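You operate a simulated robot arm through the tools that you are given. There is no shell and no other tool. Be economical: measure what you need, move in short steps, check, and stop when the job is done.

Carry out the task below with a simulated robot arm. There is one attempt and no reset: what you move stays moved.

TASK
Form a card in the white mould and drain it with the bellows.
Fine: shake it even over the small vat, three strokes on the card drain grate, then back on the slatted board; other moulds and controls stay.
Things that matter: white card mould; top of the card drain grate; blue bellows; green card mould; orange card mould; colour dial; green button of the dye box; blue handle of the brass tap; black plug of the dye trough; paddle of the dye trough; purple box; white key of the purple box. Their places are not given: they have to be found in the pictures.

It is judged by the outcome, as a careful person would: the job done as asked, and still so three seconds after it is handed in. It fails if anything else is knocked over, pushed out of place, dropped, spilled or broken.

THE ROBOT
A 6-joint arm with a two-finger parallel gripper, fixed in place. Base frame: the origin is at the foot of the arm, x ahead of it, y to its left, z up. Lengths are in m, angles in rad, forces in N, time in s.
Its first joint turns from -1.152 to 1.152 rad. Payload 2.1 kg.
Tool frame: the origin (TCP) lies between the finger pads and is the grasp point; the fingertips stand 0.03 m ahead of it; z points along the fingers, y is the line along which they close. The gripper opens to 0.094 m. The fingers are 0.028 m wide and 0.01 m thick; the gripper's body (0.05 by 0.096 m) begins 0.055 m behind the TCP.
Orientation is that of the tool frame in the base frame, as [roll, pitch, yaw] about the fixed x, y, z axes, in that order (R = Rz(yaw) Ry(pitch) Rx(roll)). With the fingers straight down and closing along the base's y, the tool's x points along the base's -x, its y along +y and its z along -z.

THE INTERFACE
- The arm moves only by the tool play_rows. Its argument "commands" is a list of rows, each a list of 2 entries, a list of its own where there are three numbers: the shift along the base's x, y, z in m, then the turn, a rotation vector about the base's x, y, z in rad. In form: [[[tx, ty, tz], [rx, ry, rz]], ...]. A call has 1 to 20 rows; each row shifts and turns the commanded pose from where the row before left it. "gripper" is the opening, from 0 (shut) to 1 (fully open), set as the call begins (left out, the last holds). A row lasts 0.2 s, in which the tool goes at most 0.05 m and 0.15 rad; a call with a longer step from one row to the next is refused whole, and so is a gripper value outside its range. A pose out of reach is approached as far as the arm can. The call stops where the force on the tool passes 40 N (or 10 N more than at its start, if that is more) or the arm is blocked; 0.2 s more then pass. The fingers move at their own pace (about 0.072 m/s each) and stop on an object; they squeeze with about 34 N. The grip force told is the motor's: it shows also when the fingers shut on nothing. Time passes only in rows, and 0.2 s behind the last, so rows that do not move let the fingers close. It gives the time, the measured TCP pose, the force on the tool (base axes), the opening and the grip force at its end, in the units of the frame above (readings bear some noise).
- Cameras (640 x 400 px; columns grow to the right, rows downward): "scene" is fixed at [0.0635, -0.3687, 0.5091]; the picture's right is [0.74, -0.67, 0.00], its down [-0.34, -0.38, -0.86] and it looks along [0.58, 0.64, -0.51] (base axes); focal length 214 px, centre (320, 200). "wrist" rides on the gripper at [-0.037, 0, -0.058] in the tool frame; the picture's right is [0.00, -1.00, 0.00], its down [0.97, 0.00, -0.24] and it looks along [0.24, 0.00, 0.97] (tool axes); focal length 218 px, centre (320, 200).
- camera(camera): a new picture of that camera. No time passes.
- measure_at(camera, pixels): for up to 12 pixels [column, row] of the newest picture of that camera ("zoom" is the newest enlarged one), the place [x, y, z] in the base frame of the surface seen there, good to about 0.002 m, but the place of the scene camera against the robot may be out by one fixed shift of up to 0.025 m in any direction. No time passes.
- enlarge(camera, box): a new picture of the part [left, top, right, bottom] of that camera's present view, enlarged. No time passes.
- finish_job(): hands the job in; it is judged then, once.

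Work in short steps. Measure before you move; look again where a grasp or a placing could have gone wrong, and mend it. You have 80 turns and 54 pictures in all, the two below and enlarged ones among them. Open the gripper and draw the arm clear of the work before you hand the job in, unless the task says otherwise; then end with one line.

The tools are called as a command line: name --argument value ..., lists and objects as JSON in quotes. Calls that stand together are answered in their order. play_rows: Moves the arm, as the interface text tells. Its arguments: {"type":"object","properties":{"commands":{"type":"array","items":{"type":"array"}},"gripper":{"type":"number"}},"required":["commands"]} The other tools are called the same way: camera (camera) takes a picture; measure_at (camera, pixels) gives the place of the surface under pixels of a picture; enlarge (camera, box) takes an enlarged picture of a part of a camera's view; finish_job () hands the job in.

At the start:

```text
time: 0.0
tcp_pos: [0.3823, 0.0266, 0.4068]
orientation: [-3.141, 0.0, 3.141]
ft_force: [-0.9, -0.1, -0.4]
gripper_width: 0.0939
gripper_force: 0.0
```

scene: 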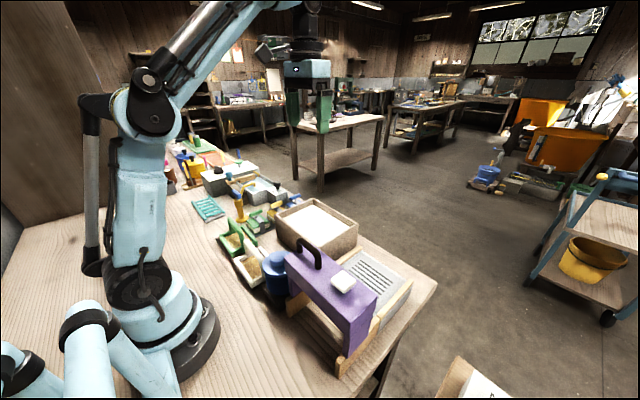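
wrist: 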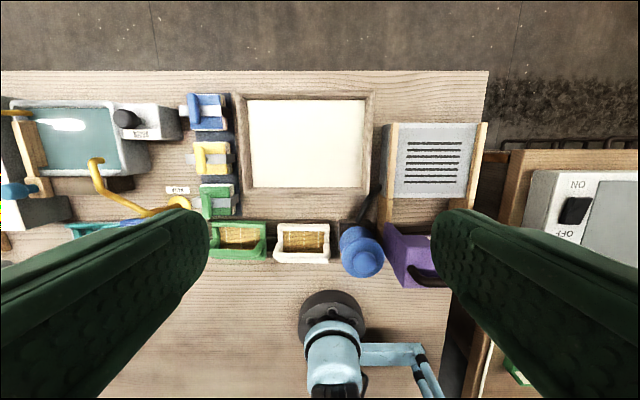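

The wrist view shows the vat (245-370, 95-190), white mould (302,242), blue bellows (362,250), the grate (435,160), and the purple box (408,255). I'll enlarge both views to understand them.

enlarge --camera "wrist" --box '[200, 80, 500, 290]'

enlarge --camera "scene" --box '[180, 170, 440, 380]'

enlarge --camera "wrist" --box '[0, 80, 260, 280]'

```text
1.90 times, centred on (350, 185) of wrist
```

zoom: 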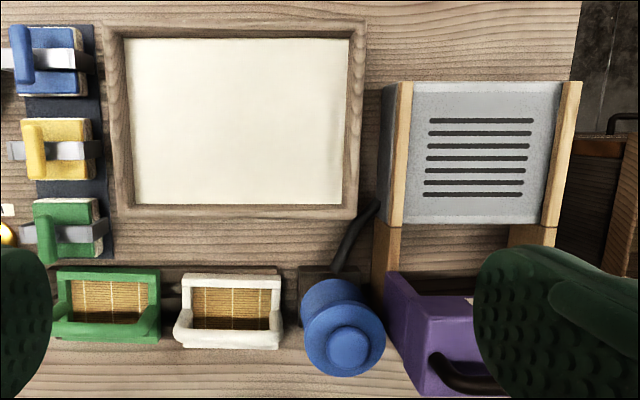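

```text
1.90 times, centred on (310, 275) of scene
```

zoom: 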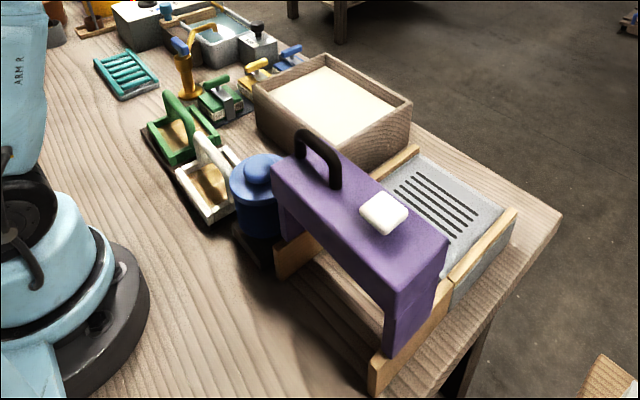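

```text
2.00 times, centred on (130, 180) of wrist
```

zoom: 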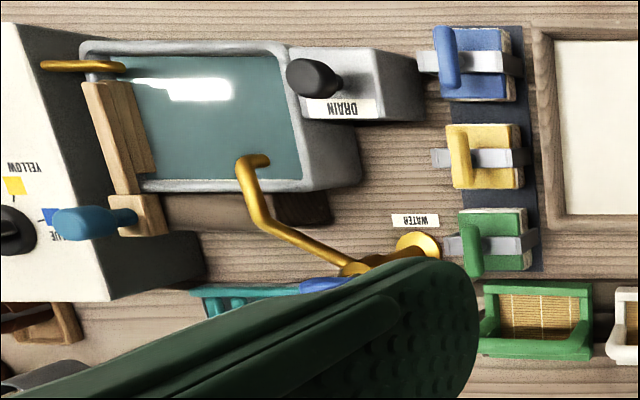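

Next I'll measure the key positions in the wrist view.

measure_at --camera "wrist" --pixels '[[302, 242], [280, 228], [327, 228], [302, 258], [237, 240], [362, 257], [310, 140], [310, 185], [435, 130], [435, 160], [435, 190], [300, 275]]'

measure_at --camera "scene" --pixels '[[250, 265], [275, 257], [372, 270], [315, 223], [342, 283], [310, 245]]'

```text
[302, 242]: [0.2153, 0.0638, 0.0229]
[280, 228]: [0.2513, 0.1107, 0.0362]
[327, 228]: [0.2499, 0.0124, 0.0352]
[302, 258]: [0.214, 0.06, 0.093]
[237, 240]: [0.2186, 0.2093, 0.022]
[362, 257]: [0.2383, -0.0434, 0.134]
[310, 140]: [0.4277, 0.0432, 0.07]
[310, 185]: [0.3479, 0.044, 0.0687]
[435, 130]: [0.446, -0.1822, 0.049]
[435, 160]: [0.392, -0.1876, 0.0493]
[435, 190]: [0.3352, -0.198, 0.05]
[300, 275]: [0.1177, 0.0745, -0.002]
```

```text
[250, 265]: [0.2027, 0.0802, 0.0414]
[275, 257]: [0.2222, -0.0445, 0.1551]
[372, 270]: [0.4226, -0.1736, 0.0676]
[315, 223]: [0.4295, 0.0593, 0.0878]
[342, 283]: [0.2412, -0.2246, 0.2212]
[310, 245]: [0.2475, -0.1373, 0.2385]
```

play_rows --commands '[[[-0.03, 0.012, -0.03], [0, 0, 0]], [[-0.03, 0.012, -0.03], [0, 0, 0]], [[-0.03, 0.01, -0.03], [0, 0, 0]]]'

camera --camera "wrist"

measure_at --camera "scene" --pixels '[[200, 290], [420, 285], [250, 270], [320, 330]]'

```text
time: 0.8
tcp_pos: [0.2919, 0.0601, 0.3168]
orientation: [-3.141, 0.0, -3.141]
ft_force: [0.4, 0.9, -0.1]
gripper_width: 0.0941
gripper_force: 0.1
```

```text
48 pictures are left
```

wrist: 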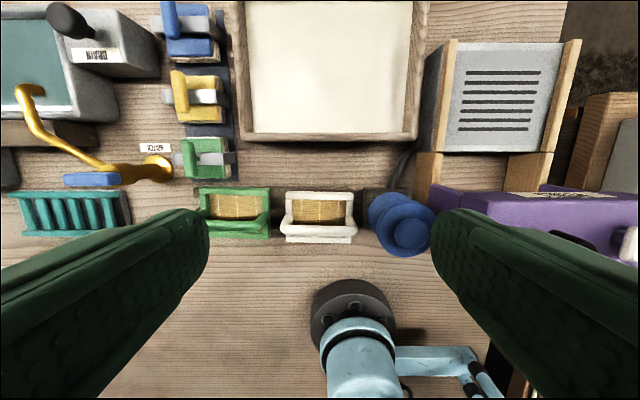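

```text
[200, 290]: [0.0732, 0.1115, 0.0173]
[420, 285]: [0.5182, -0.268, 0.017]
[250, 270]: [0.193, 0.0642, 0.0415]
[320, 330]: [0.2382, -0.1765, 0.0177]
```

enlarge --camera "wrist" --box '[180, 150, 450, 270]'

enlarge --camera "scene" --box '[200, 190, 340, 320]'

```text
2.37 times, centred on (315, 210) of wrist
```

zoom: 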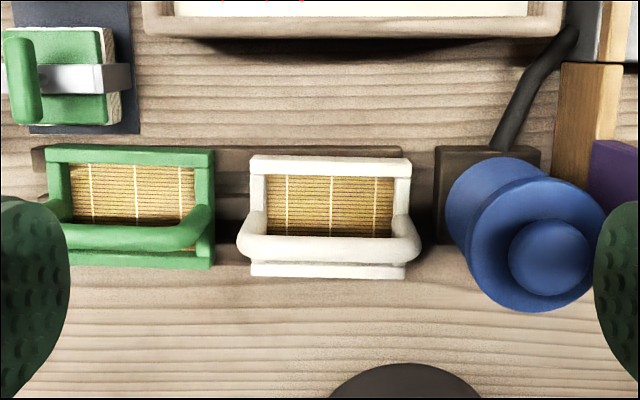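

```text
3.08 times, centred on (270, 255) of scene
```

zoom: 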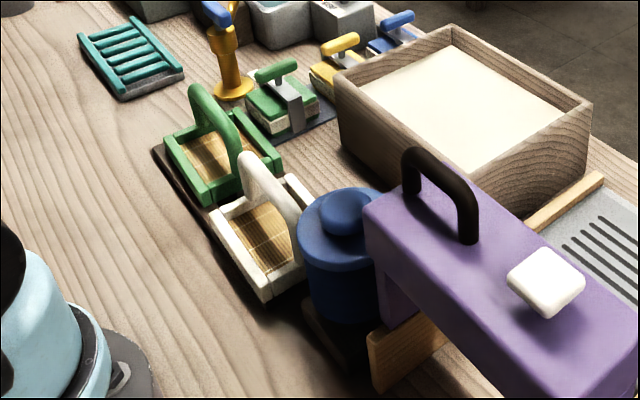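

measure_at --camera "zoom" --pixels '[[250, 185], [280, 150], [320, 180]]'

measure_at --camera "wrist" --pixels '[[319, 229], [319, 234], [319, 225], [288, 229], [350, 229], [319, 212], [319, 194], [285, 220], [355, 220], [319, 240], [402, 228], [390, 215]]'

```text
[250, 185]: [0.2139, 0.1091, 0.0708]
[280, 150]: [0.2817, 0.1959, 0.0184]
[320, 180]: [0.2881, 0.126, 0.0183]
```

```text
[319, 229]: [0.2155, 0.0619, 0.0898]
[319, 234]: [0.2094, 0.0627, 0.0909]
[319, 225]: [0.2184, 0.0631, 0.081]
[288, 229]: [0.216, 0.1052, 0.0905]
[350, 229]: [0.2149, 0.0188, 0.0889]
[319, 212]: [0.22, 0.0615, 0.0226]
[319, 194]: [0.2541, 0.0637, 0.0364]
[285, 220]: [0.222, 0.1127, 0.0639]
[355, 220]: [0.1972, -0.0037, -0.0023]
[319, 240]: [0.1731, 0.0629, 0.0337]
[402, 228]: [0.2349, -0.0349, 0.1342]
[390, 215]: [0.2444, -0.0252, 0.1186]
```

The handle bar runs along y at x≈0.213, y≈0.062, with its top at z≈0.09. I'll turn the tool 90° so the fingers close along x, and move over it.

play_rows --commands '[[[0, 0, 0], [0, 0, 0.1428]], [[0, 0, 0], [0, 0, 0.1428]], [[0, 0, 0], [0, 0, 0.1428]], [[0, 0, 0], [0, 0, 0.1428]], [[0, 0, 0], [0, 0, 0.1428]], [[0, 0, 0], [0, 0, 0.1428]], [[0, 0, 0], [0, 0, 0.1428]], [[0, 0, 0], [0, 0, 0.1428]], [[-0.02, 0, -0.03], [0, 0, 0.1428]], [[-0.03, 0.001, -0.03], [0, 0, 0.1428]], [[-0.029, 0.001, -0.03], [0, 0, 0.1428]], [[0, 0, 0], [0, 0, 0]]]'

camera --camera "wrist"

```text
time: 3.4
tcp_pos: [0.2135, 0.0618, 0.2276]
orientation: [3.141, 0.0, -1.569]
ft_force: [0.7, 0.3, 0.5]
gripper_width: 0.0939
gripper_force: 0.0
```

```text
45 pictures are left
```

wrist: 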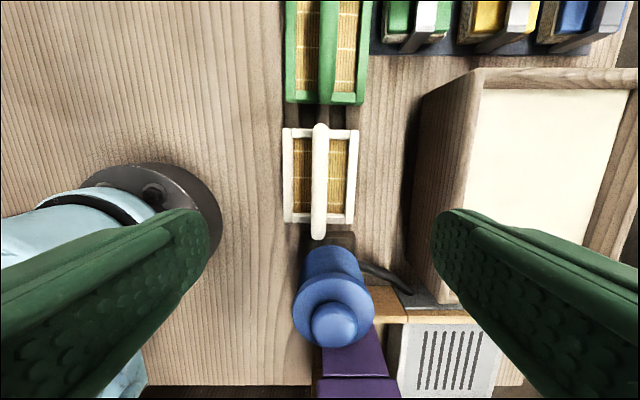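

The handle (column 320, rows 125–240) is centred between the fingers. I'll measure the handle and the vat rim and then lower.

measure_at --camera "wrist" --pixels '[[320, 130], [320, 180], [320, 236], [286, 130], [355, 130], [286, 220], [352, 220], [475, 150], [465, 250], [550, 78], [550, 150], [332, 325]]'

play_rows --commands '[[[0, 0, -0.04], [0, 0, 0]], [[0, 0, -0.04], [0, 0, 0]], [[0, 0, -0.03], [0, 0, 0]], [[0, 0, 0], [0, 0, 0]]]'

```text
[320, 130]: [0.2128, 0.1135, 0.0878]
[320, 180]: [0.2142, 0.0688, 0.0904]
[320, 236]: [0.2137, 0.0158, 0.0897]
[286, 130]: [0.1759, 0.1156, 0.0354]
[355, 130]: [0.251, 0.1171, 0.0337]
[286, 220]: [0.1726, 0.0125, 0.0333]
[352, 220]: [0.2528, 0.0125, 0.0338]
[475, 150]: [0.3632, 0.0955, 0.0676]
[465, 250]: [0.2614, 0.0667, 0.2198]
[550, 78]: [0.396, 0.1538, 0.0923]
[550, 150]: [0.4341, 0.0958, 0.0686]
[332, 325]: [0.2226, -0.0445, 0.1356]
```

```text
time: 4.4
tcp_pos: [0.2131, 0.061, 0.1166]
orientation: [3.141, -0.001, -1.572]
ft_force: [0.0, 0.6, -0.1]
gripper_width: 0.0937
gripper_force: 0.0
```

play_rows --commands '[[[0.0005, 0.003, -0.018], [0, 0, 0]], [[0, 0, -0.018], [0, 0, 0]], [[0, 0, 0], [0, 0, 0]]]'

play_rows --gripper 0 --commands '[[[0, 0, 0], [0, 0, 0]], [[0, 0, 0], [0, 0, 0]], [[0, 0, 0], [0, 0, 0]], [[0, 0, 0], [0, 0, 0]]]'

```text
time: 5.2
tcp_pos: [0.2142, 0.0668, 0.0818]
orientation: [-3.14, -0.001, -1.571]
ft_force: [0.2, -0.3, 0.3]
gripper_width: 0.0941
gripper_force: 0.1
```

```text
time: 6.2
tcp_pos: [0.2138, 0.0656, 0.0823]
orientation: [-3.14, 0.0, -1.572]
ft_force: [0.5, 0.7, -0.5]
gripper_width: 0.0184
gripper_force: 34.0
```

Gripped at a width of 0.018. I'll lift it slowly and look.

play_rows --commands '[[[0, 0, 0.02], [0, 0, 0]], [[0, 0, 0.04], [0, 0, 0]], [[0, 0, 0.04], [0, 0, 0]], [[0, 0, 0.03], [0, 0, 0]], [[0, 0, 0], [0, 0, 0]]]'

camera --camera "wrist"

camera --camera "scene"

```text
time: 7.4
tcp_pos: [0.2127, 0.0659, 0.2118]
orientation: [3.142, -0.001, -1.569]
ft_force: [-0.4, -0.9, -1.3]
gripper_width: 0.0182
gripper_force: 34.1
```

```text
44 pictures are left
```

wrist: 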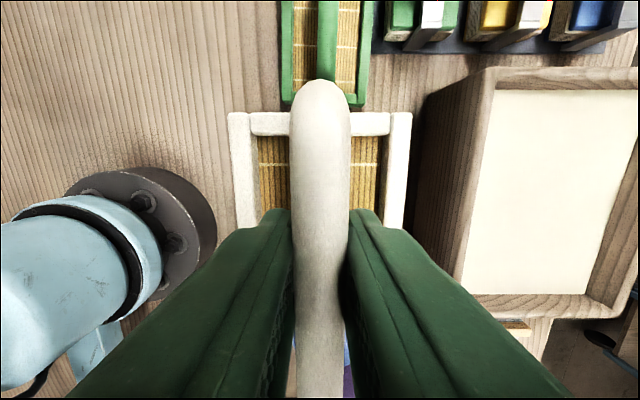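

```text
43 pictures are left
```

scene: 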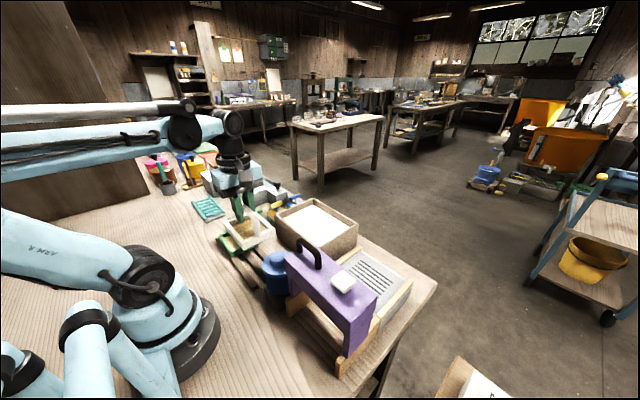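

enlarge --camera "scene" --box '[190, 190, 290, 290]'

measure_at --camera "wrist" --pixels '[[495, 95], [464, 285], [590, 288], [620, 93], [590, 305], [575, 76], [475, 200], [372, 97], [380, 55]]'

```text
4.00 times, centred on (240, 240) of scene
```

zoom: 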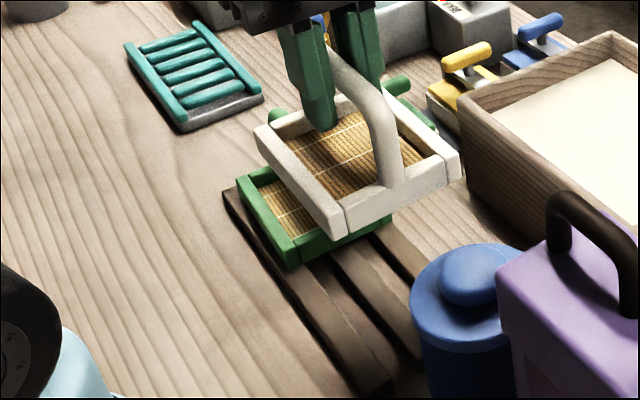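

```text
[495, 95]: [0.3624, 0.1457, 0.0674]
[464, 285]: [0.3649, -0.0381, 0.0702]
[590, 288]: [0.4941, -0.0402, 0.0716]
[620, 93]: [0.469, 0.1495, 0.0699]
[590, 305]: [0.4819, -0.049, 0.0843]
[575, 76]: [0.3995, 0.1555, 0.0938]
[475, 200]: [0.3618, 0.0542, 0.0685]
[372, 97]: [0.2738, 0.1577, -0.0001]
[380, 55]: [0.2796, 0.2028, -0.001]
```

The slatted board is the dark one under the moulds. The vat interior is x≈0.345–0.50, y≈-0.04–0.148, with pulp at z≈0.069 and the rim at z≈0.092. I'll carry the mould over the vat centre.

play_rows --commands '[[[0.03, 0, 0], [0, 0, 0]], [[0.04, -0.003, 0], [0, 0, 0]], [[0.04, -0.003, 0], [0, 0, 0]], [[0.04, -0.003, 0], [0, 0, 0]], [[0.04, -0.002, 0], [0, 0, 0]], [[0.022, 0, -0.01], [0, 0, 0]], [[0, 0, -0.02], [0, 0, 0]], [[0, 0, 0], [0, 0, 0]]]'

camera --camera "wrist"

measure_at --camera "zoom" --pixels '[[325, 310], [375, 290], [350, 300]]'

```text
time: 9.2
tcp_pos: [0.4245, 0.0538, 0.1817]
orientation: [3.141, 0.001, -1.573]
ft_force: [0.2, 0.3, 0.0]
gripper_width: 0.0183
gripper_force: 34.4
```

```text
41 pictures are left
```

wrist: 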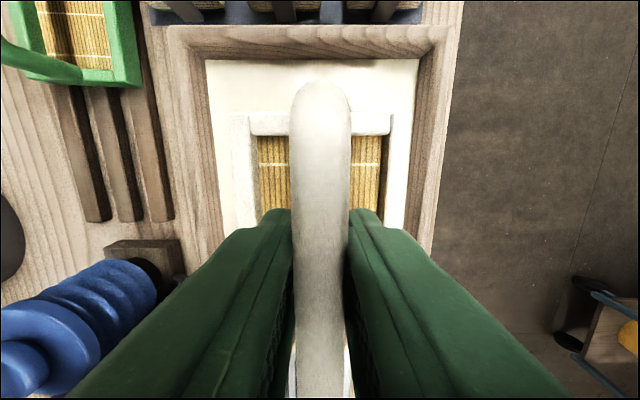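

```text
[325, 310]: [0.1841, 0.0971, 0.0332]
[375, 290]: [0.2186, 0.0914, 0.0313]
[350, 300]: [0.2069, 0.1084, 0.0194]
```

Centred above the pulp. I'll dip it level to about 1.5 cm under the surface, slowly.

play_rows --commands '[[[0, 0, -0.02], [0, 0, 0]], [[0, 0, -0.02], [0, 0, 0]], [[0, 0, -0.015], [0, 0, 0]], [[0, 0, -0.013], [0, 0, 0]], [[0, 0, -0.01], [0, 0, 0]], [[0, 0, 0], [0, 0, 0]], [[0, 0, 0], [0, 0, 0]], [[0, 0, 0], [0, 0, 0]], [[0, 0, 0], [0, 0, 0]], [[0, 0, 0], [0, 0, 0]]]'

enlarge --camera "scene" --box '[230, 170, 390, 290]'

```text
time: 11.4
tcp_pos: [0.4256, 0.0553, 0.1042]
orientation: [-3.141, 0.0, -1.571]
ft_force: [-0.6, 0.6, 0.3]
gripper_width: 0.0182
gripper_force: 34.2
```

```text
3.33 times, centred on (310, 230) of scene
```

zoom: 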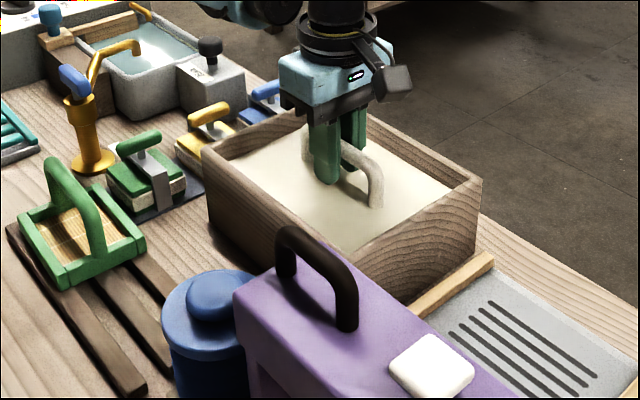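

The mould is fully under the pulp. I'll lift it level and gently to clear the rim.

play_rows --commands '[[[0, 0, 0.01], [0, 0, 0]], [[0, 0, 0.01], [0, 0, 0]], [[0, 0, 0.015], [0, 0, 0]], [[0, 0, 0.015], [0, 0, 0]], [[0, 0, 0.015], [0, 0, 0]], [[0, 0, 0.015], [0, 0, 0]], [[0, 0, 0], [0, 0, 0]]]'

camera --camera "wrist"

enlarge --camera "scene" --box '[230, 170, 390, 290]'

```text
time: 13.0
tcp_pos: [0.4259, 0.055, 0.1843]
orientation: [3.141, -0.001, -1.572]
ft_force: [-0.6, 0.5, -0.8]
gripper_width: 0.0184
gripper_force: 33.8
```

```text
39 pictures are left
```

wrist: 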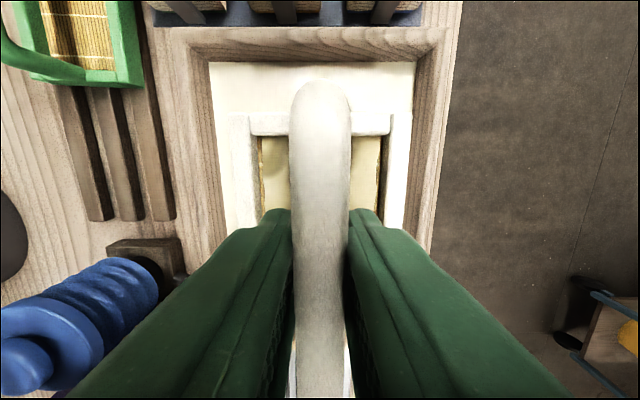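

```text
3.33 times, centred on (310, 230) of scene
```

zoom: 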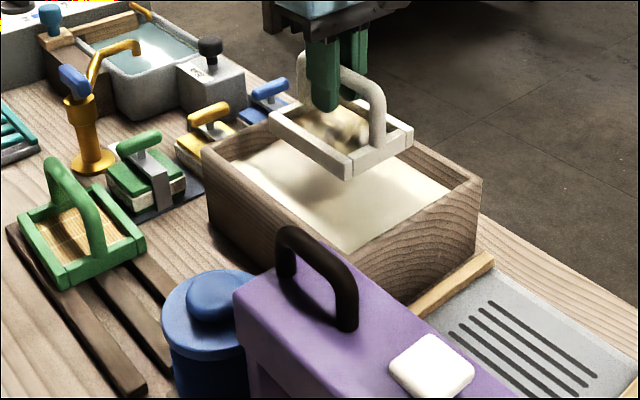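

The mould holds uneven wet pulp. I'll shake it level, side to side and fore-aft, over the vat.

play_rows --commands '[[[0.015, 0, 0], [0, 0, 0]], [[-0.03, 0, 0], [0, 0, 0]], [[0.03, 0, 0], [0, 0, 0]], [[-0.03, 0, 0], [0, 0, 0]], [[0.03, 0, 0], [0, 0, 0]], [[-0.03, 0, 0], [0, 0, 0]], [[0.03, 0, 0], [0, 0, 0]], [[-0.015, 0, 0], [0, 0, 0]], [[0, 0.015, 0], [0, 0, 0]], [[0, -0.03, 0], [0, 0, 0]], [[0, 0.03, 0], [0, 0, 0]], [[0, -0.03, 0], [0, 0, 0]], [[0, 0.03, 0], [0, 0, 0]], [[0, -0.03, 0], [0, 0, 0]], [[0, 0.03, 0], [0, 0, 0]], [[0, -0.015, 0], [0, 0, 0]], [[0, 0, 0], [0, 0, 0]]]'

enlarge --camera "scene" --box '[290, 170, 350, 220]'

```text
time: 16.6
tcp_pos: [0.4254, 0.0542, 0.1833]
orientation: [-3.141, 0.0, -1.57]
ft_force: [-0.6, 0.0, -0.4]
gripper_width: 0.0184
gripper_force: 34.1
```

```text
8.00 times, centred on (320, 195) of scene
```

zoom: 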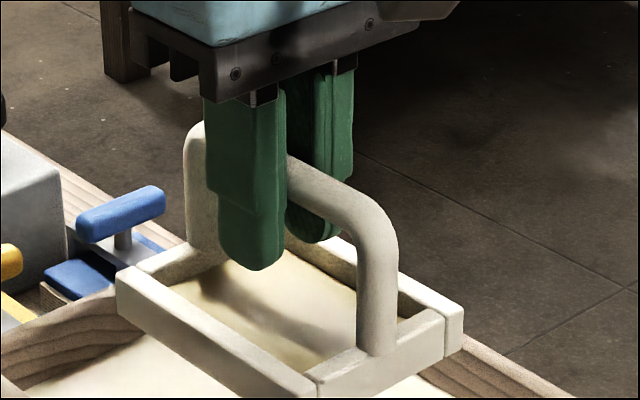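

It looks smoother, but a darker streak remains (possibly finger shadow). I'll shake again and compare.

play_rows --commands '[[[0.015, 0, 0], [0, 0, 0]], [[-0.03, 0, 0], [0, 0, 0]], [[0.03, 0, 0], [0, 0, 0]], [[-0.03, 0, 0], [0, 0, 0]], [[0.03, 0, 0], [0, 0, 0]], [[-0.03, 0, 0], [0, 0, 0]], [[0.03, 0, 0], [0, 0, 0]], [[-0.015, 0, 0], [0, 0, 0]], [[0, 0.015, 0], [0, 0, 0]], [[0, -0.03, 0], [0, 0, 0]], [[0, 0.03, 0], [0, 0, 0]], [[0, -0.03, 0], [0, 0, 0]], [[0, 0.03, 0], [0, 0, 0]], [[0, -0.03, 0], [0, 0, 0]], [[0, 0.03, 0], [0, 0, 0]], [[0, -0.015, 0], [0, 0, 0]], [[0, 0, 0], [0, 0, 0]]]'

enlarge --camera "scene" --box '[290, 170, 350, 220]'

enlarge --camera "wrist" --box '[230, 80, 410, 230]'

```text
time: 20.2
tcp_pos: [0.4263, 0.055, 0.1832]
orientation: [-3.141, 0.001, -1.571]
ft_force: [0.2, 0.0, -1.8]
gripper_width: 0.0184
gripper_force: 33.7
```

```text
8.00 times, centred on (320, 195) of scene
```

zoom: 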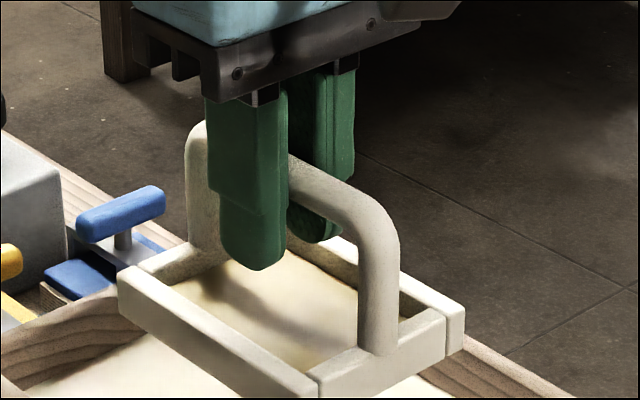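

```text
2.67 times, centred on (320, 155) of wrist
```

zoom: 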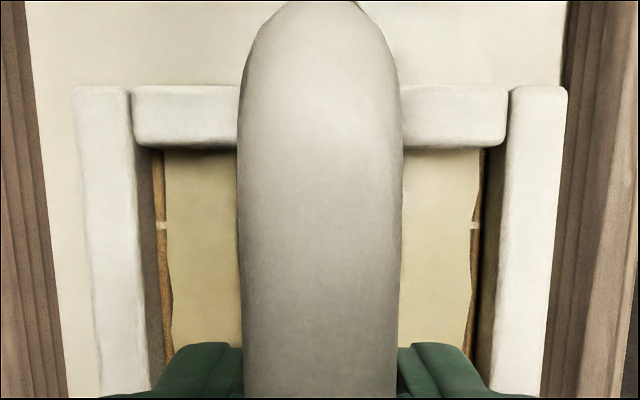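

The sheet is much more even now. One more shake to finish, then compare.

play_rows --commands '[[[0.015, 0, 0], [0, 0, 0]], [[-0.03, 0, 0], [0, 0, 0]], [[0.03, 0, 0], [0, 0, 0]], [[-0.03, 0, 0], [0, 0, 0]], [[0.03, 0, 0], [0, 0, 0]], [[-0.015, 0, 0], [0, 0, 0]], [[0, 0.015, 0], [0, 0, 0]], [[0, -0.03, 0], [0, 0, 0]], [[0, 0.03, 0], [0, 0, 0]], [[0, -0.03, 0], [0, 0, 0]], [[0, 0.03, 0], [0, 0, 0]], [[0, -0.015, 0], [0, 0, 0]], [[0, 0, 0], [0, 0, 0]], [[0, 0, 0], [0, 0, 0]]]'

enlarge --camera "scene" --box '[290, 170, 350, 220]'

enlarge --camera "scene" --box '[280, 220, 440, 380]'

measure_at --camera "zoom" --pixels '[[360, 200], [420, 115], [508, 168], [405, 250], [250, 115], [400, 320], [235, 90], [450, 170], [505, 215]]'

```text
time: 23.2
tcp_pos: [0.4251, 0.0549, 0.1832]
orientation: [3.141, 0.0, -1.571]
ft_force: [-0.5, 0.3, -0.3]
gripper_width: 0.0183
gripper_force: 34.2
```

```text
8.00 times, centred on (320, 195) of scene
```

zoom: 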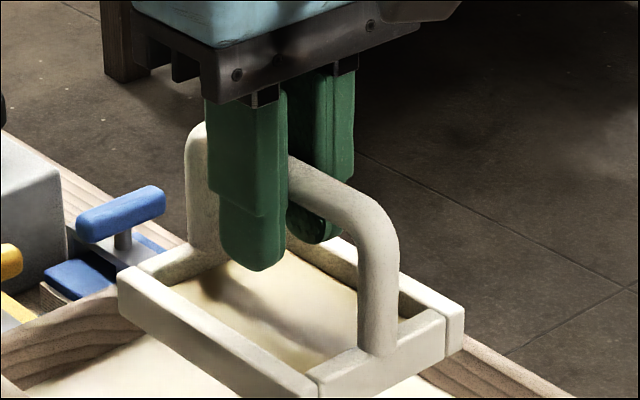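

```text
2.50 times, centred on (360, 300) of scene
```

zoom: 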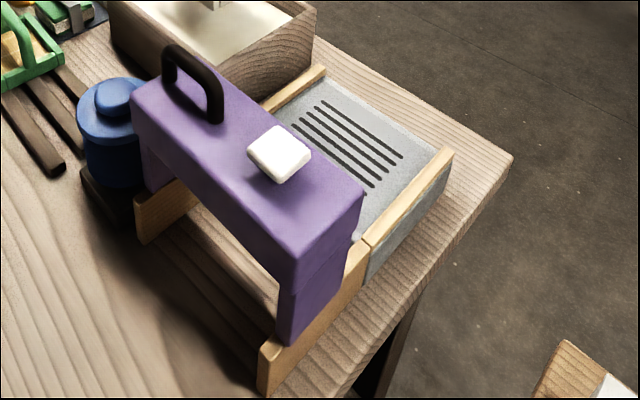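

```text
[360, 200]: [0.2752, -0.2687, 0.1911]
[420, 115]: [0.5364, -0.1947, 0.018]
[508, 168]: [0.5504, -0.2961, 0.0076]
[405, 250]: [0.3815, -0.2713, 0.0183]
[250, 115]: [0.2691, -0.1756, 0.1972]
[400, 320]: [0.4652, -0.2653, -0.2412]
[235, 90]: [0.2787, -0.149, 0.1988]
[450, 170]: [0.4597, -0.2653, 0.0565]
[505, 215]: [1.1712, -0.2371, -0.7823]
```

The sheet is even; the dark streak is the finger shadow. Next I'll measure the grate's edges in the newest zoom.

measure_at --camera "zoom" --pixels '[[322, 104], [400, 156], [294, 126], [372, 185], [345, 150], [325, 70], [450, 152], [432, 148], [268, 105], [335, 85], [365, 235], [115, 90]]'

```text
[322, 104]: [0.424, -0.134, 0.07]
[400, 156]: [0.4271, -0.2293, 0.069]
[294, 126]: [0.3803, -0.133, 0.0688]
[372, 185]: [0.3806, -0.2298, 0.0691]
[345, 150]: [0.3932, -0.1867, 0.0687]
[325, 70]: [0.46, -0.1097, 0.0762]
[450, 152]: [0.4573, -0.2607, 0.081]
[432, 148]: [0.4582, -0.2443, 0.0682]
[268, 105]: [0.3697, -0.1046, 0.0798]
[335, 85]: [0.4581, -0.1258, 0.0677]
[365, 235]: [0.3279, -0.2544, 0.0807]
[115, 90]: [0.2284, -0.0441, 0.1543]
```

Grate centre is about (0.39, -0.184), top at z≈0.049. I'll carry the mould level over it and check.

play_rows --commands '[[[0, 0, 0.01], [0, 0, 0]], [[-0.004, -0.02, 0.01], [0, 0, 0]], [[-0.006, -0.035, 0], [0, 0, 0]], [[-0.006, -0.035, 0], [0, 0, 0]], [[-0.006, -0.035, 0], [0, 0, 0]], [[-0.006, -0.035, 0], [0, 0, 0]], [[-0.006, -0.035, 0], [0, 0, 0]], [[-0.001, -0.03, 0], [0, 0, 0]], [[0, -0.012, 0], [0, 0, 0]], [[0, 0, 0], [0, 0, 0]]]'

camera --camera "wrist"

camera --camera "scene"

```text
time: 25.4
tcp_pos: [0.3905, -0.1829, 0.2035]
orientation: [3.14, 0.001, -1.571]
ft_force: [-0.2, -0.5, -1.0]
gripper_width: 0.0183
gripper_force: 34.2
```

```text
32 pictures are left
```

wrist: 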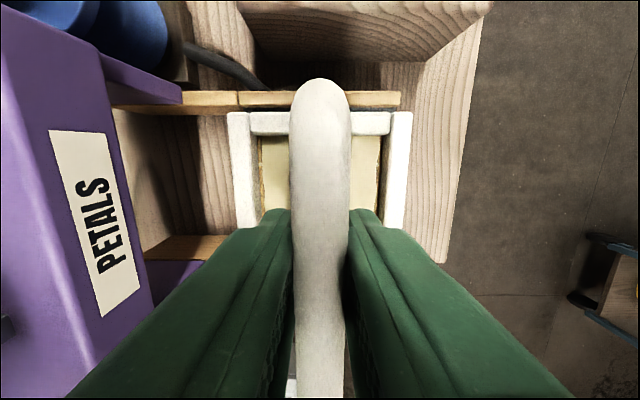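

```text
31 pictures are left
```

scene: 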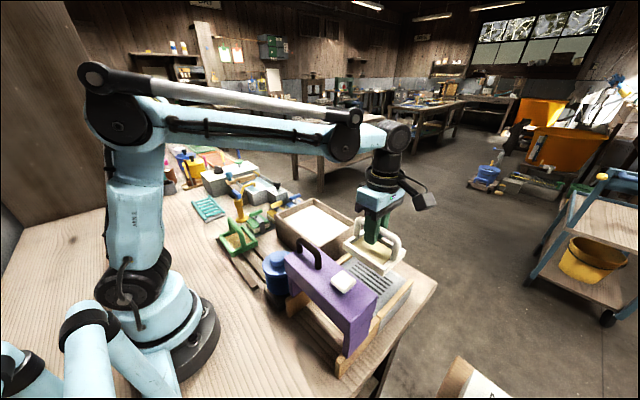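

The purple box is a petal dispenser, so it must not be touched. I'll check the rail and mould edges, then lower.

measure_at --camera "wrist" --pixels '[[270, 100], [380, 100], [396, 97], [270, 118], [240, 97], [220, 135], [115, 150]]'

play_rows --commands '[[[0, 0, -0.03], [0, 0, 0]], [[0, 0, -0.025], [0, 0, 0]], [[0, 0, -0.015], [0, 0, 0]], [[0, 0, 0], [0, 0, 0]]]'

enlarge --camera "scene" --box '[320, 210, 430, 320]'

```text
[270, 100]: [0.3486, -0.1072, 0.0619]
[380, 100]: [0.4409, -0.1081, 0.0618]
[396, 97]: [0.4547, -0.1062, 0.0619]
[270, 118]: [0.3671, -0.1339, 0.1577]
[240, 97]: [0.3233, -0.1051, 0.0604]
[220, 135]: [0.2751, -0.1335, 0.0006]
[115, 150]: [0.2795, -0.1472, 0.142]
```

```text
time: 26.4
tcp_pos: [0.3907, -0.1825, 0.1335]
orientation: [-3.141, 0.0, -1.571]
ft_force: [0.0, 0.0, -0.9]
gripper_width: 0.0183
gripper_force: 34.3
```

```text
3.64 times, centred on (375, 265) of scene
```

zoom: 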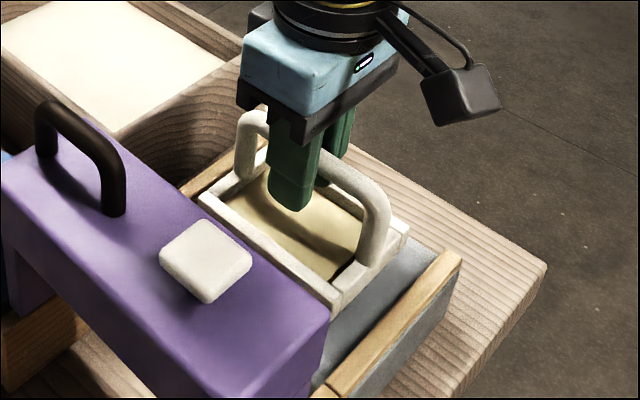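

Aligned between the rails. I'll lower onto the grate gently, watching the force.

play_rows --commands '[[[0, 0, -0.006], [0, 0, 0]], [[0, 0, -0.005], [0, 0, 0]], [[0, 0, -0.003], [0, 0, 0]], [[0, 0, -0.002], [0, 0, 0]], [[0, 0, 0], [0, 0, 0]]]'

```text
time: 27.6
tcp_pos: [0.39, -0.1826, 0.1174]
orientation: [-3.141, -0.001, -1.57]
ft_force: [-0.2, -0.1, -1.0]
gripper_width: 0.0184
gripper_force: 33.8
```

play_rows --commands '[[[0, 0, -0.002], [0, 0, 0]], [[0, 0, 0], [0, 0, 0]]]'

enlarge --camera "scene" --box '[320, 210, 430, 320]'

```text
time: 28.2
tcp_pos: [0.3894, -0.1835, 0.1172]
orientation: [3.141, 0.0, -1.57]
ft_force: [-0.1, 1.5, 8.1]
gripper_width: 0.0184
gripper_force: 33.8
```

```text
3.64 times, centred on (375, 265) of scene
```

zoom: 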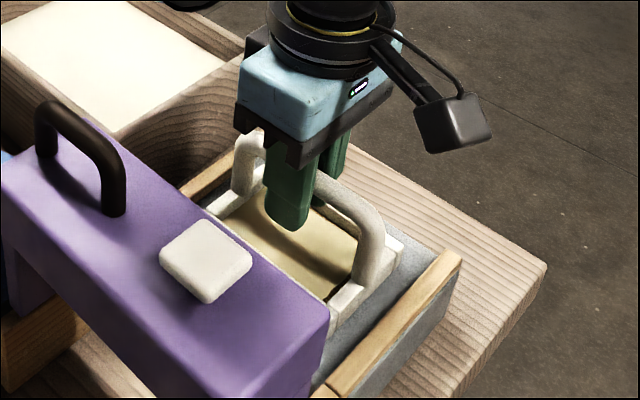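

Contact force is 8 N, so the mould is seated on the grate. I'll release and rise straight up.

play_rows --gripper 0.6 --commands '[[[0, 0, 0], [0, 0, 0]], [[0, 0, 0], [0, 0, 0]], [[0, 0, 0], [0, 0, 0]], [[0, 0, 0.02], [0, 0, 0]], [[0, 0, 0.04], [0, 0, 0]], [[0, 0, 0.04], [0, 0, 0]], [[0, 0, 0.04], [0, 0, 0]], [[0, 0, 0.04], [0, 0, 0]], [[0, 0, 0], [0, 0, 0]]]'

camera --camera "wrist"

```text
time: 30.2
tcp_pos: [0.3903, -0.1825, 0.2952]
orientation: [-3.142, -0.002, -1.572]
ft_force: [-1.1, 0.5, -0.9]
gripper_width: 0.0564
gripper_force: 0.0
```

```text
28 pictures are left
```

wrist: 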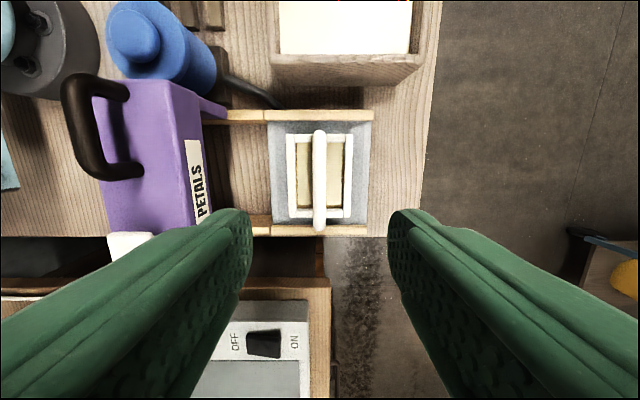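

The mould sits centred on the grate. Next I'll measure the bellows and the nearest purple box end and handle for clearance.

measure_at --camera "wrist" --pixels '[[135, 33], [120, 35], [160, 35], [135, 12], [165, 83], [110, 100], [130, 86], [75, 85], [205, 105], [115, 20], [150, 60], [140, 172]]'

enlarge --camera "wrist" --box '[40, 0, 280, 150]'

```text
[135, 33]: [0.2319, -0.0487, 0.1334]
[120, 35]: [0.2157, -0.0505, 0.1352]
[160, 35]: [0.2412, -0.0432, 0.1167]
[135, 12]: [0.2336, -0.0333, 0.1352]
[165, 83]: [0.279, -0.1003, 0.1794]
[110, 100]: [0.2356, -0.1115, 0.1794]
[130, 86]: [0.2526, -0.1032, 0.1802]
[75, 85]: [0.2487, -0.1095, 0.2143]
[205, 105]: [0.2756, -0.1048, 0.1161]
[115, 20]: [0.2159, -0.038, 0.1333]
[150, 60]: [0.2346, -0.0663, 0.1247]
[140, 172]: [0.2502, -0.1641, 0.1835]
```

```text
2.67 times, centred on (160, 75) of wrist
```

zoom: 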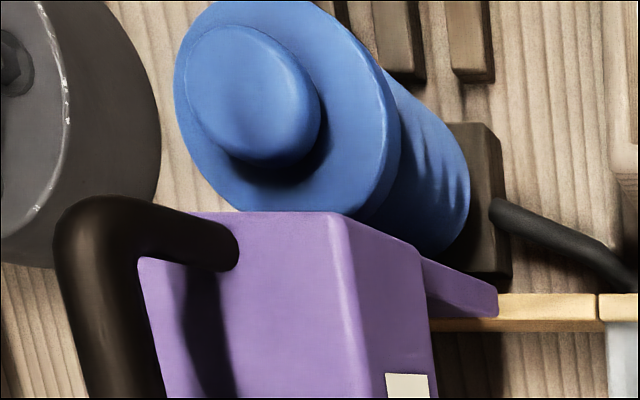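

The purple box ends at y≈-0.10 and the bellows knob is at about (0.222, -0.044, 0.135). I'll go around with the fingers shut: +y first, then -x, to hover above the knob.

play_rows --gripper 0 --commands '[[[0, 0.035, 0], [0, 0, 0]], [[0, 0.035, 0], [0, 0, 0]], [[0, 0.035, 0], [0, 0, 0]], [[0, 0.034, 0], [0, 0, 0]], [[-0.04, 0, 0], [0, 0, 0]], [[-0.04, 0, 0], [0, 0, 0]], [[-0.04, 0, 0], [0, 0, 0]], [[-0.04, 0, -0.02], [0, 0, 0]], [[-0.007, 0, -0.04], [0, 0, 0]], [[0, 0, -0.03], [0, 0, 0]], [[0, 0, -0.015], [0, 0, 0]], [[0, 0, 0], [0, 0, 0]]]'

enlarge --camera "scene" --box '[210, 180, 350, 310]'

camera --camera "wrist"

```text
time: 32.8
tcp_pos: [0.2223, -0.0437, 0.1907]
orientation: [3.141, 0.0, -1.572]
ft_force: [-0.6, 0.8, 0.5]
gripper_width: 0.0002
gripper_force: 32.9
```

```text
3.08 times, centred on (280, 245) of scene
```

zoom: 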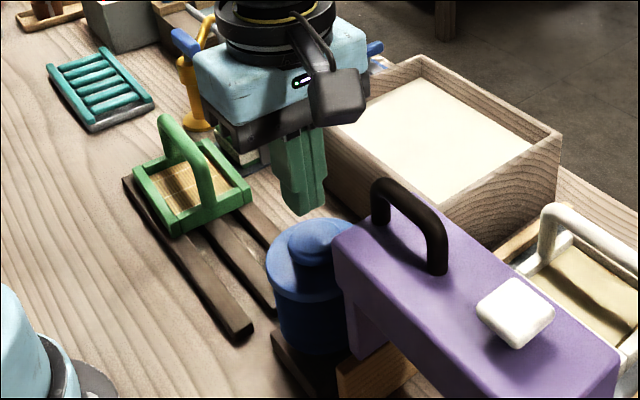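

```text
25 pictures are left
```

wrist: 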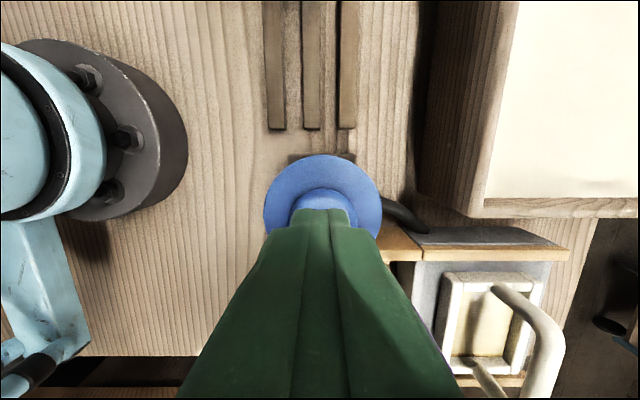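

The fingers are centred above the knob (320,190). I'll press down slowly and read the force.

play_rows --commands '[[[0, 0, -0.012], [0, 0, 0]], [[0, 0, -0.01], [0, 0, 0]], [[0, 0, -0.008], [0, 0, 0]], [[0, 0, -0.008], [0, 0, 0]], [[0, 0, 0], [0, 0, 0]]]'

enlarge --camera "scene" --box '[210, 180, 350, 310]'

```text
time: 34.0
tcp_pos: [0.224, -0.0442, 0.1523]
orientation: [3.142, 0.0, -1.571]
ft_force: [0.9, 1.8, 5.5]
gripper_width: 0.0001
gripper_force: 32.9
```

```text
3.08 times, centred on (280, 245) of scene
```

zoom: 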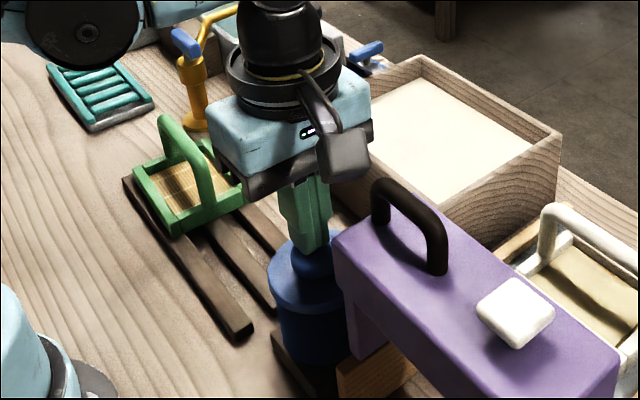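

measure_at --camera "zoom" --pixels '[[345, 150], [362, 170], [325, 175], [408, 195], [380, 195], [320, 270]]'

play_rows --commands '[[[0, 0, -0.006], [0, 0, 0]], [[0, 0, -0.006], [0, 0, 0]], [[0, 0, 0], [0, 0, 0]]]'

```text
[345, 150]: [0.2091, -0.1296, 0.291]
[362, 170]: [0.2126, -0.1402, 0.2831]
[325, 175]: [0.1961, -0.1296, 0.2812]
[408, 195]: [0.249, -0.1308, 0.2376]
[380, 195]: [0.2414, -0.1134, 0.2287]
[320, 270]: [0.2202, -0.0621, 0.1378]
```

```text
time: 34.5
tcp_pos: [0.2245, -0.0435, 0.1484]
orientation: [3.136, 0.005, -1.57]
ft_force: [-3.7, 2.8, 26.3]
gripper_width: 0.0
gripper_force: 32.9
stopped in row 2: the force on the tool passed its limit (the readings are from after the stop); the commanded pose is now the measured one
```

The force shot up at tcp z≈0.148, so the bellows seem to have bottomed (5.5 N just before). I'll look to confirm nothing else is touching.

enlarge --camera "scene" --box '[210, 180, 350, 310]'

camera --camera "wrist"

```text
3.08 times, centred on (280, 245) of scene
```

zoom: 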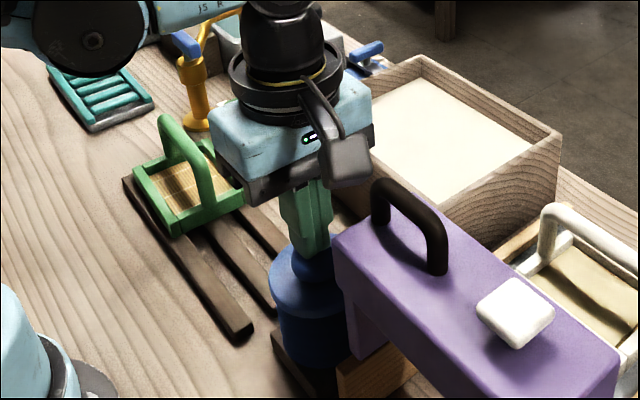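

```text
22 pictures are left
```

wrist: 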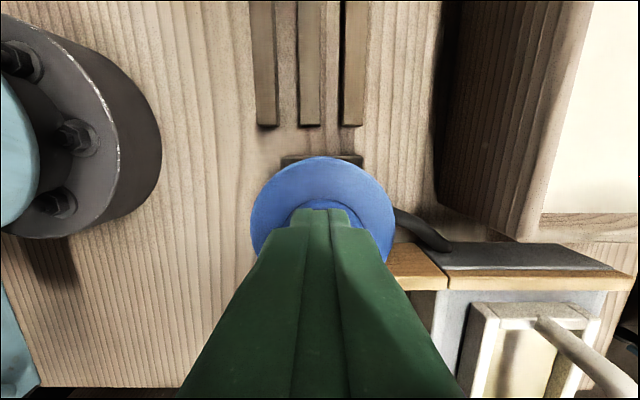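

measure_at --camera "wrist" --pixels '[[320, 170], [275, 210], [370, 210], [320, 205]]'

play_rows --commands '[[[0, 0, 0.01], [0, 0, 0]], [[0, 0, 0.012], [0, 0, 0]], [[-0.001, 0, 0.012], [0, 0, 0]], [[0, 0, 0], [0, 0, 0]], [[0, 0, 0], [0, 0, 0]]]'

camera --camera "wrist"

measure_at --camera "wrist" --pixels '[[320, 170], [280, 200], [360, 205], [320, 203]]'

```text
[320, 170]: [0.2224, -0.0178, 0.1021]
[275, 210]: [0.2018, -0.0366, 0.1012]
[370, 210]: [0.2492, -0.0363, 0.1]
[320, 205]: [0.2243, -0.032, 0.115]
```

```text
time: 35.7
tcp_pos: [0.2226, -0.0439, 0.182]
orientation: [3.137, 0.003, -1.571]
ft_force: [-0.6, -0.4, 0.0]
gripper_width: 0.0
gripper_force: 32.9
```

```text
21 pictures are left
```

wrist: 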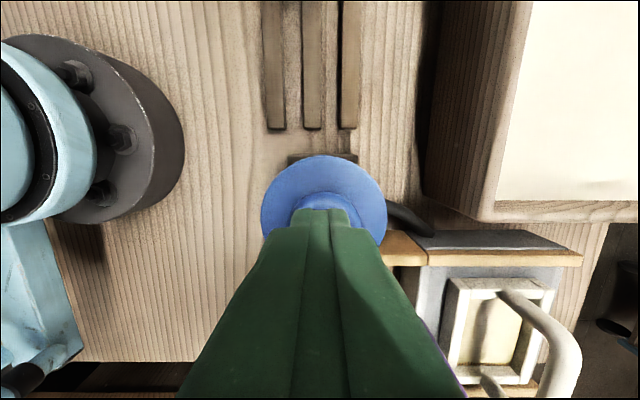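

```text
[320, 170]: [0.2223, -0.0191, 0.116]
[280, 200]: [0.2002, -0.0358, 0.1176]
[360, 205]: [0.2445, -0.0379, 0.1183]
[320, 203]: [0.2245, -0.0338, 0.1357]
```

The disk went down 17 mm (0.118→0.101) and sprang back, which is one full stroke. Now the second stroke, at the same depth.

play_rows --commands '[[[0, 0, -0.012], [0, 0, 0]], [[0, 0, -0.008], [0, 0, 0]], [[0, 0, -0.007], [0, 0, 0]], [[0, 0, -0.004], [0, 0, 0]], [[0, 0, -0.0025], [0, 0, 0]], [[0, 0, 0], [0, 0, 0]]]'

```text
time: 37.1
tcp_pos: [0.2233, -0.0437, 0.1479]
orientation: [3.136, -0.001, -1.57]
ft_force: [-5.5, -2.8, 30.7]
gripper_width: 0.0001
gripper_force: 32.8
```

Bottomed at 31 N with no stop. I'll release fully, and check the state before the third stroke.

play_rows --commands '[[[0, 0, 0.01], [0, 0, 0]], [[0, 0, 0.012], [0, 0, 0]], [[0, 0, 0.0115], [0, 0, 0]], [[0, 0, 0], [0, 0, 0]], [[0, 0, 0], [0, 0, 0]], [[0, 0, 0], [0, 0, 0]]]'

enlarge --camera "scene" --box '[330, 220, 420, 310]'

```text
time: 38.5
tcp_pos: [0.2221, -0.0426, 0.1801]
orientation: [3.138, 0.001, -1.572]
ft_force: [-0.6, 0.1, 0.0]
gripper_width: 0.0001
gripper_force: 33.3
```

```text
4.44 times, centred on (375, 265) of scene
```

zoom: 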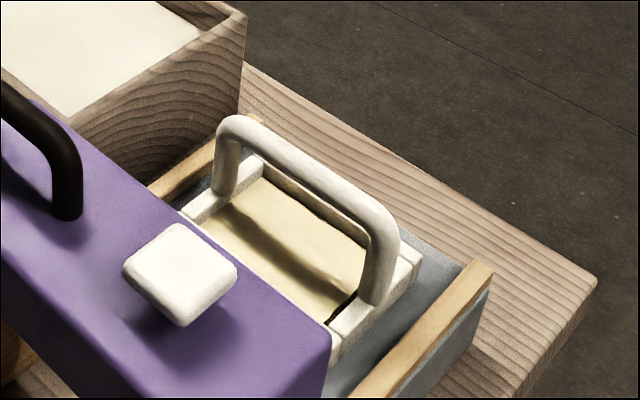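

The third and last stroke.

play_rows --commands '[[[0, 0, -0.012], [0, 0, 0]], [[0, 0, -0.008], [0, 0, 0]], [[0, 0, -0.007], [0, 0, 0]], [[0, 0, -0.004], [0, 0, 0]], [[0, 0, -0.0025], [0, 0, 0]], [[0, 0, 0], [0, 0, 0]]]'

play_rows --commands '[[[0, 0, 0.01], [0, 0, 0]], [[0, 0, 0.012], [0, 0, 0]], [[0, 0, 0.0115], [0, 0, 0]], [[0, 0, 0.03], [0, 0, 0]], [[0, 0, 0.04], [0, 0, 0]], [[0, 0, 0.045], [0, 0, 0]], [[0, 0, 0], [0, 0, 0]]]'

enlarge --camera "scene" --box '[330, 220, 420, 310]'

```text
time: 39.9
tcp_pos: [0.2232, -0.0433, 0.1485]
orientation: [3.138, 0.003, -1.57]
ft_force: [1.1, 2.2, 18.7]
gripper_width: 0.0
gripper_force: 32.6
```

```text
time: 41.5
tcp_pos: [0.2239, -0.0448, 0.2972]
orientation: [3.139, 0.002, -1.57]
ft_force: [-0.5, 0.4, -0.4]
gripper_width: 0.0001
gripper_force: 33.3
```

```text
4.44 times, centred on (375, 265) of scene
```

zoom: 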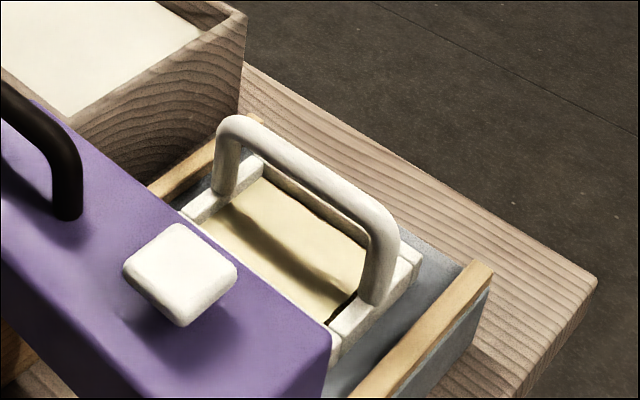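

All three strokes bottomed. I'll return over the mould by the same path (+x, then -y), opening the gripper.

play_rows --gripper 0.6 --commands '[[[0.04, 0, 0], [0, 0, 0]], [[0.04, 0, 0], [0, 0, 0]], [[0.04, 0, 0], [0, 0, 0]], [[0.046, 0, 0], [0, 0, 0]], [[0, -0.035, 0], [0, 0, 0]], [[0, -0.035, 0], [0, 0, 0]], [[0, -0.035, 0], [0, 0, 0]], [[0, -0.034, 0], [0, 0, 0]], [[0, 0, -0.03], [0, 0, 0]], [[0, 0, -0.03], [0, 0, 0]], [[0, 0, 0], [0, 0, 0]]]'

camera --camera "wrist"

measure_at --camera "wrist" --pixels '[[320, 150], [320, 180], [320, 210]]'

```text
time: 43.9
tcp_pos: [0.391, -0.1816, 0.2363]
orientation: [3.138, 0.001, -1.571]
ft_force: [0.0, 0.3, 0.7]
gripper_width: 0.0563
gripper_force: 0.0
```

```text
18 pictures are left
```

wrist: 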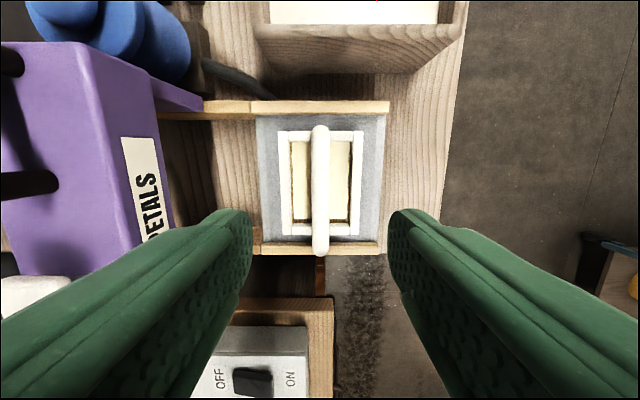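

```text
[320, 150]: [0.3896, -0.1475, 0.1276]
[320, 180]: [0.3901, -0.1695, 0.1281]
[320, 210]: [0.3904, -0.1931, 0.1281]
```

The handle is centred at x≈0.390. I'll lower to z≈0.118 and grip.

play_rows --commands '[[[0, 0, -0.035], [0.003, 0, 0]], [[0, -0.001, -0.035], [0, 0, 0]], [[0, 0, -0.03], [0, 0, 0]], [[0, 0, -0.018], [0, 0, 0]], [[0, 0, 0], [0, 0, 0]]]'

play_rows --gripper 0 --commands '[[[0, 0, 0], [0, 0, 0]], [[0, 0, 0], [0, 0, 0]], [[0, 0, 0], [0, 0, 0]], [[0, 0, 0], [0, 0, 0]]]'

play_rows --commands '[[[0, 0, 0.01], [0, 0, 0]], [[0, 0, 0.03], [0, 0, 0]], [[0, 0, 0.04], [0, 0, 0]], [[0, 0, 0.02], [0, 0, 0]], [[0, 0, 0], [0, 0, 0]]]'

camera --camera "scene"

```text
time: 45.1
tcp_pos: [0.39, -0.1831, 0.1181]
orientation: [3.138, 0.005, -1.57]
ft_force: [0.3, -0.2, -0.2]
gripper_width: 0.0565
gripper_force: 0.1
```

```text
time: 46.1
tcp_pos: [0.3896, -0.1817, 0.1177]
orientation: [3.138, 0.002, -1.571]
ft_force: [-0.3, 0.4, 0.2]
gripper_width: 0.0184
gripper_force: 33.9
```

```text
time: 47.3
tcp_pos: [0.3894, -0.1838, 0.2194]
orientation: [3.139, 0.003, -1.57]
ft_force: [-0.9, -0.3, -0.8]
gripper_width: 0.0182
gripper_force: 34.1
```

```text
17 pictures are left
```

scene: 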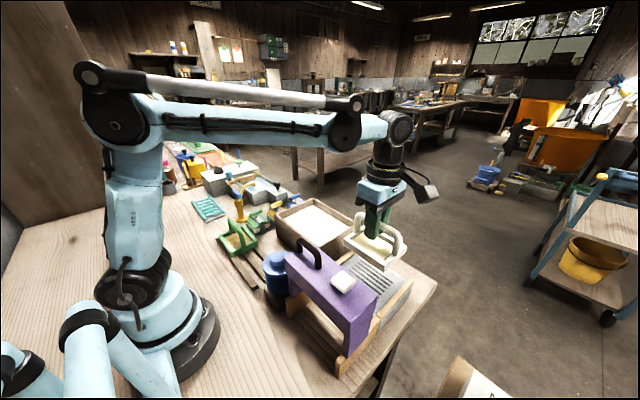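

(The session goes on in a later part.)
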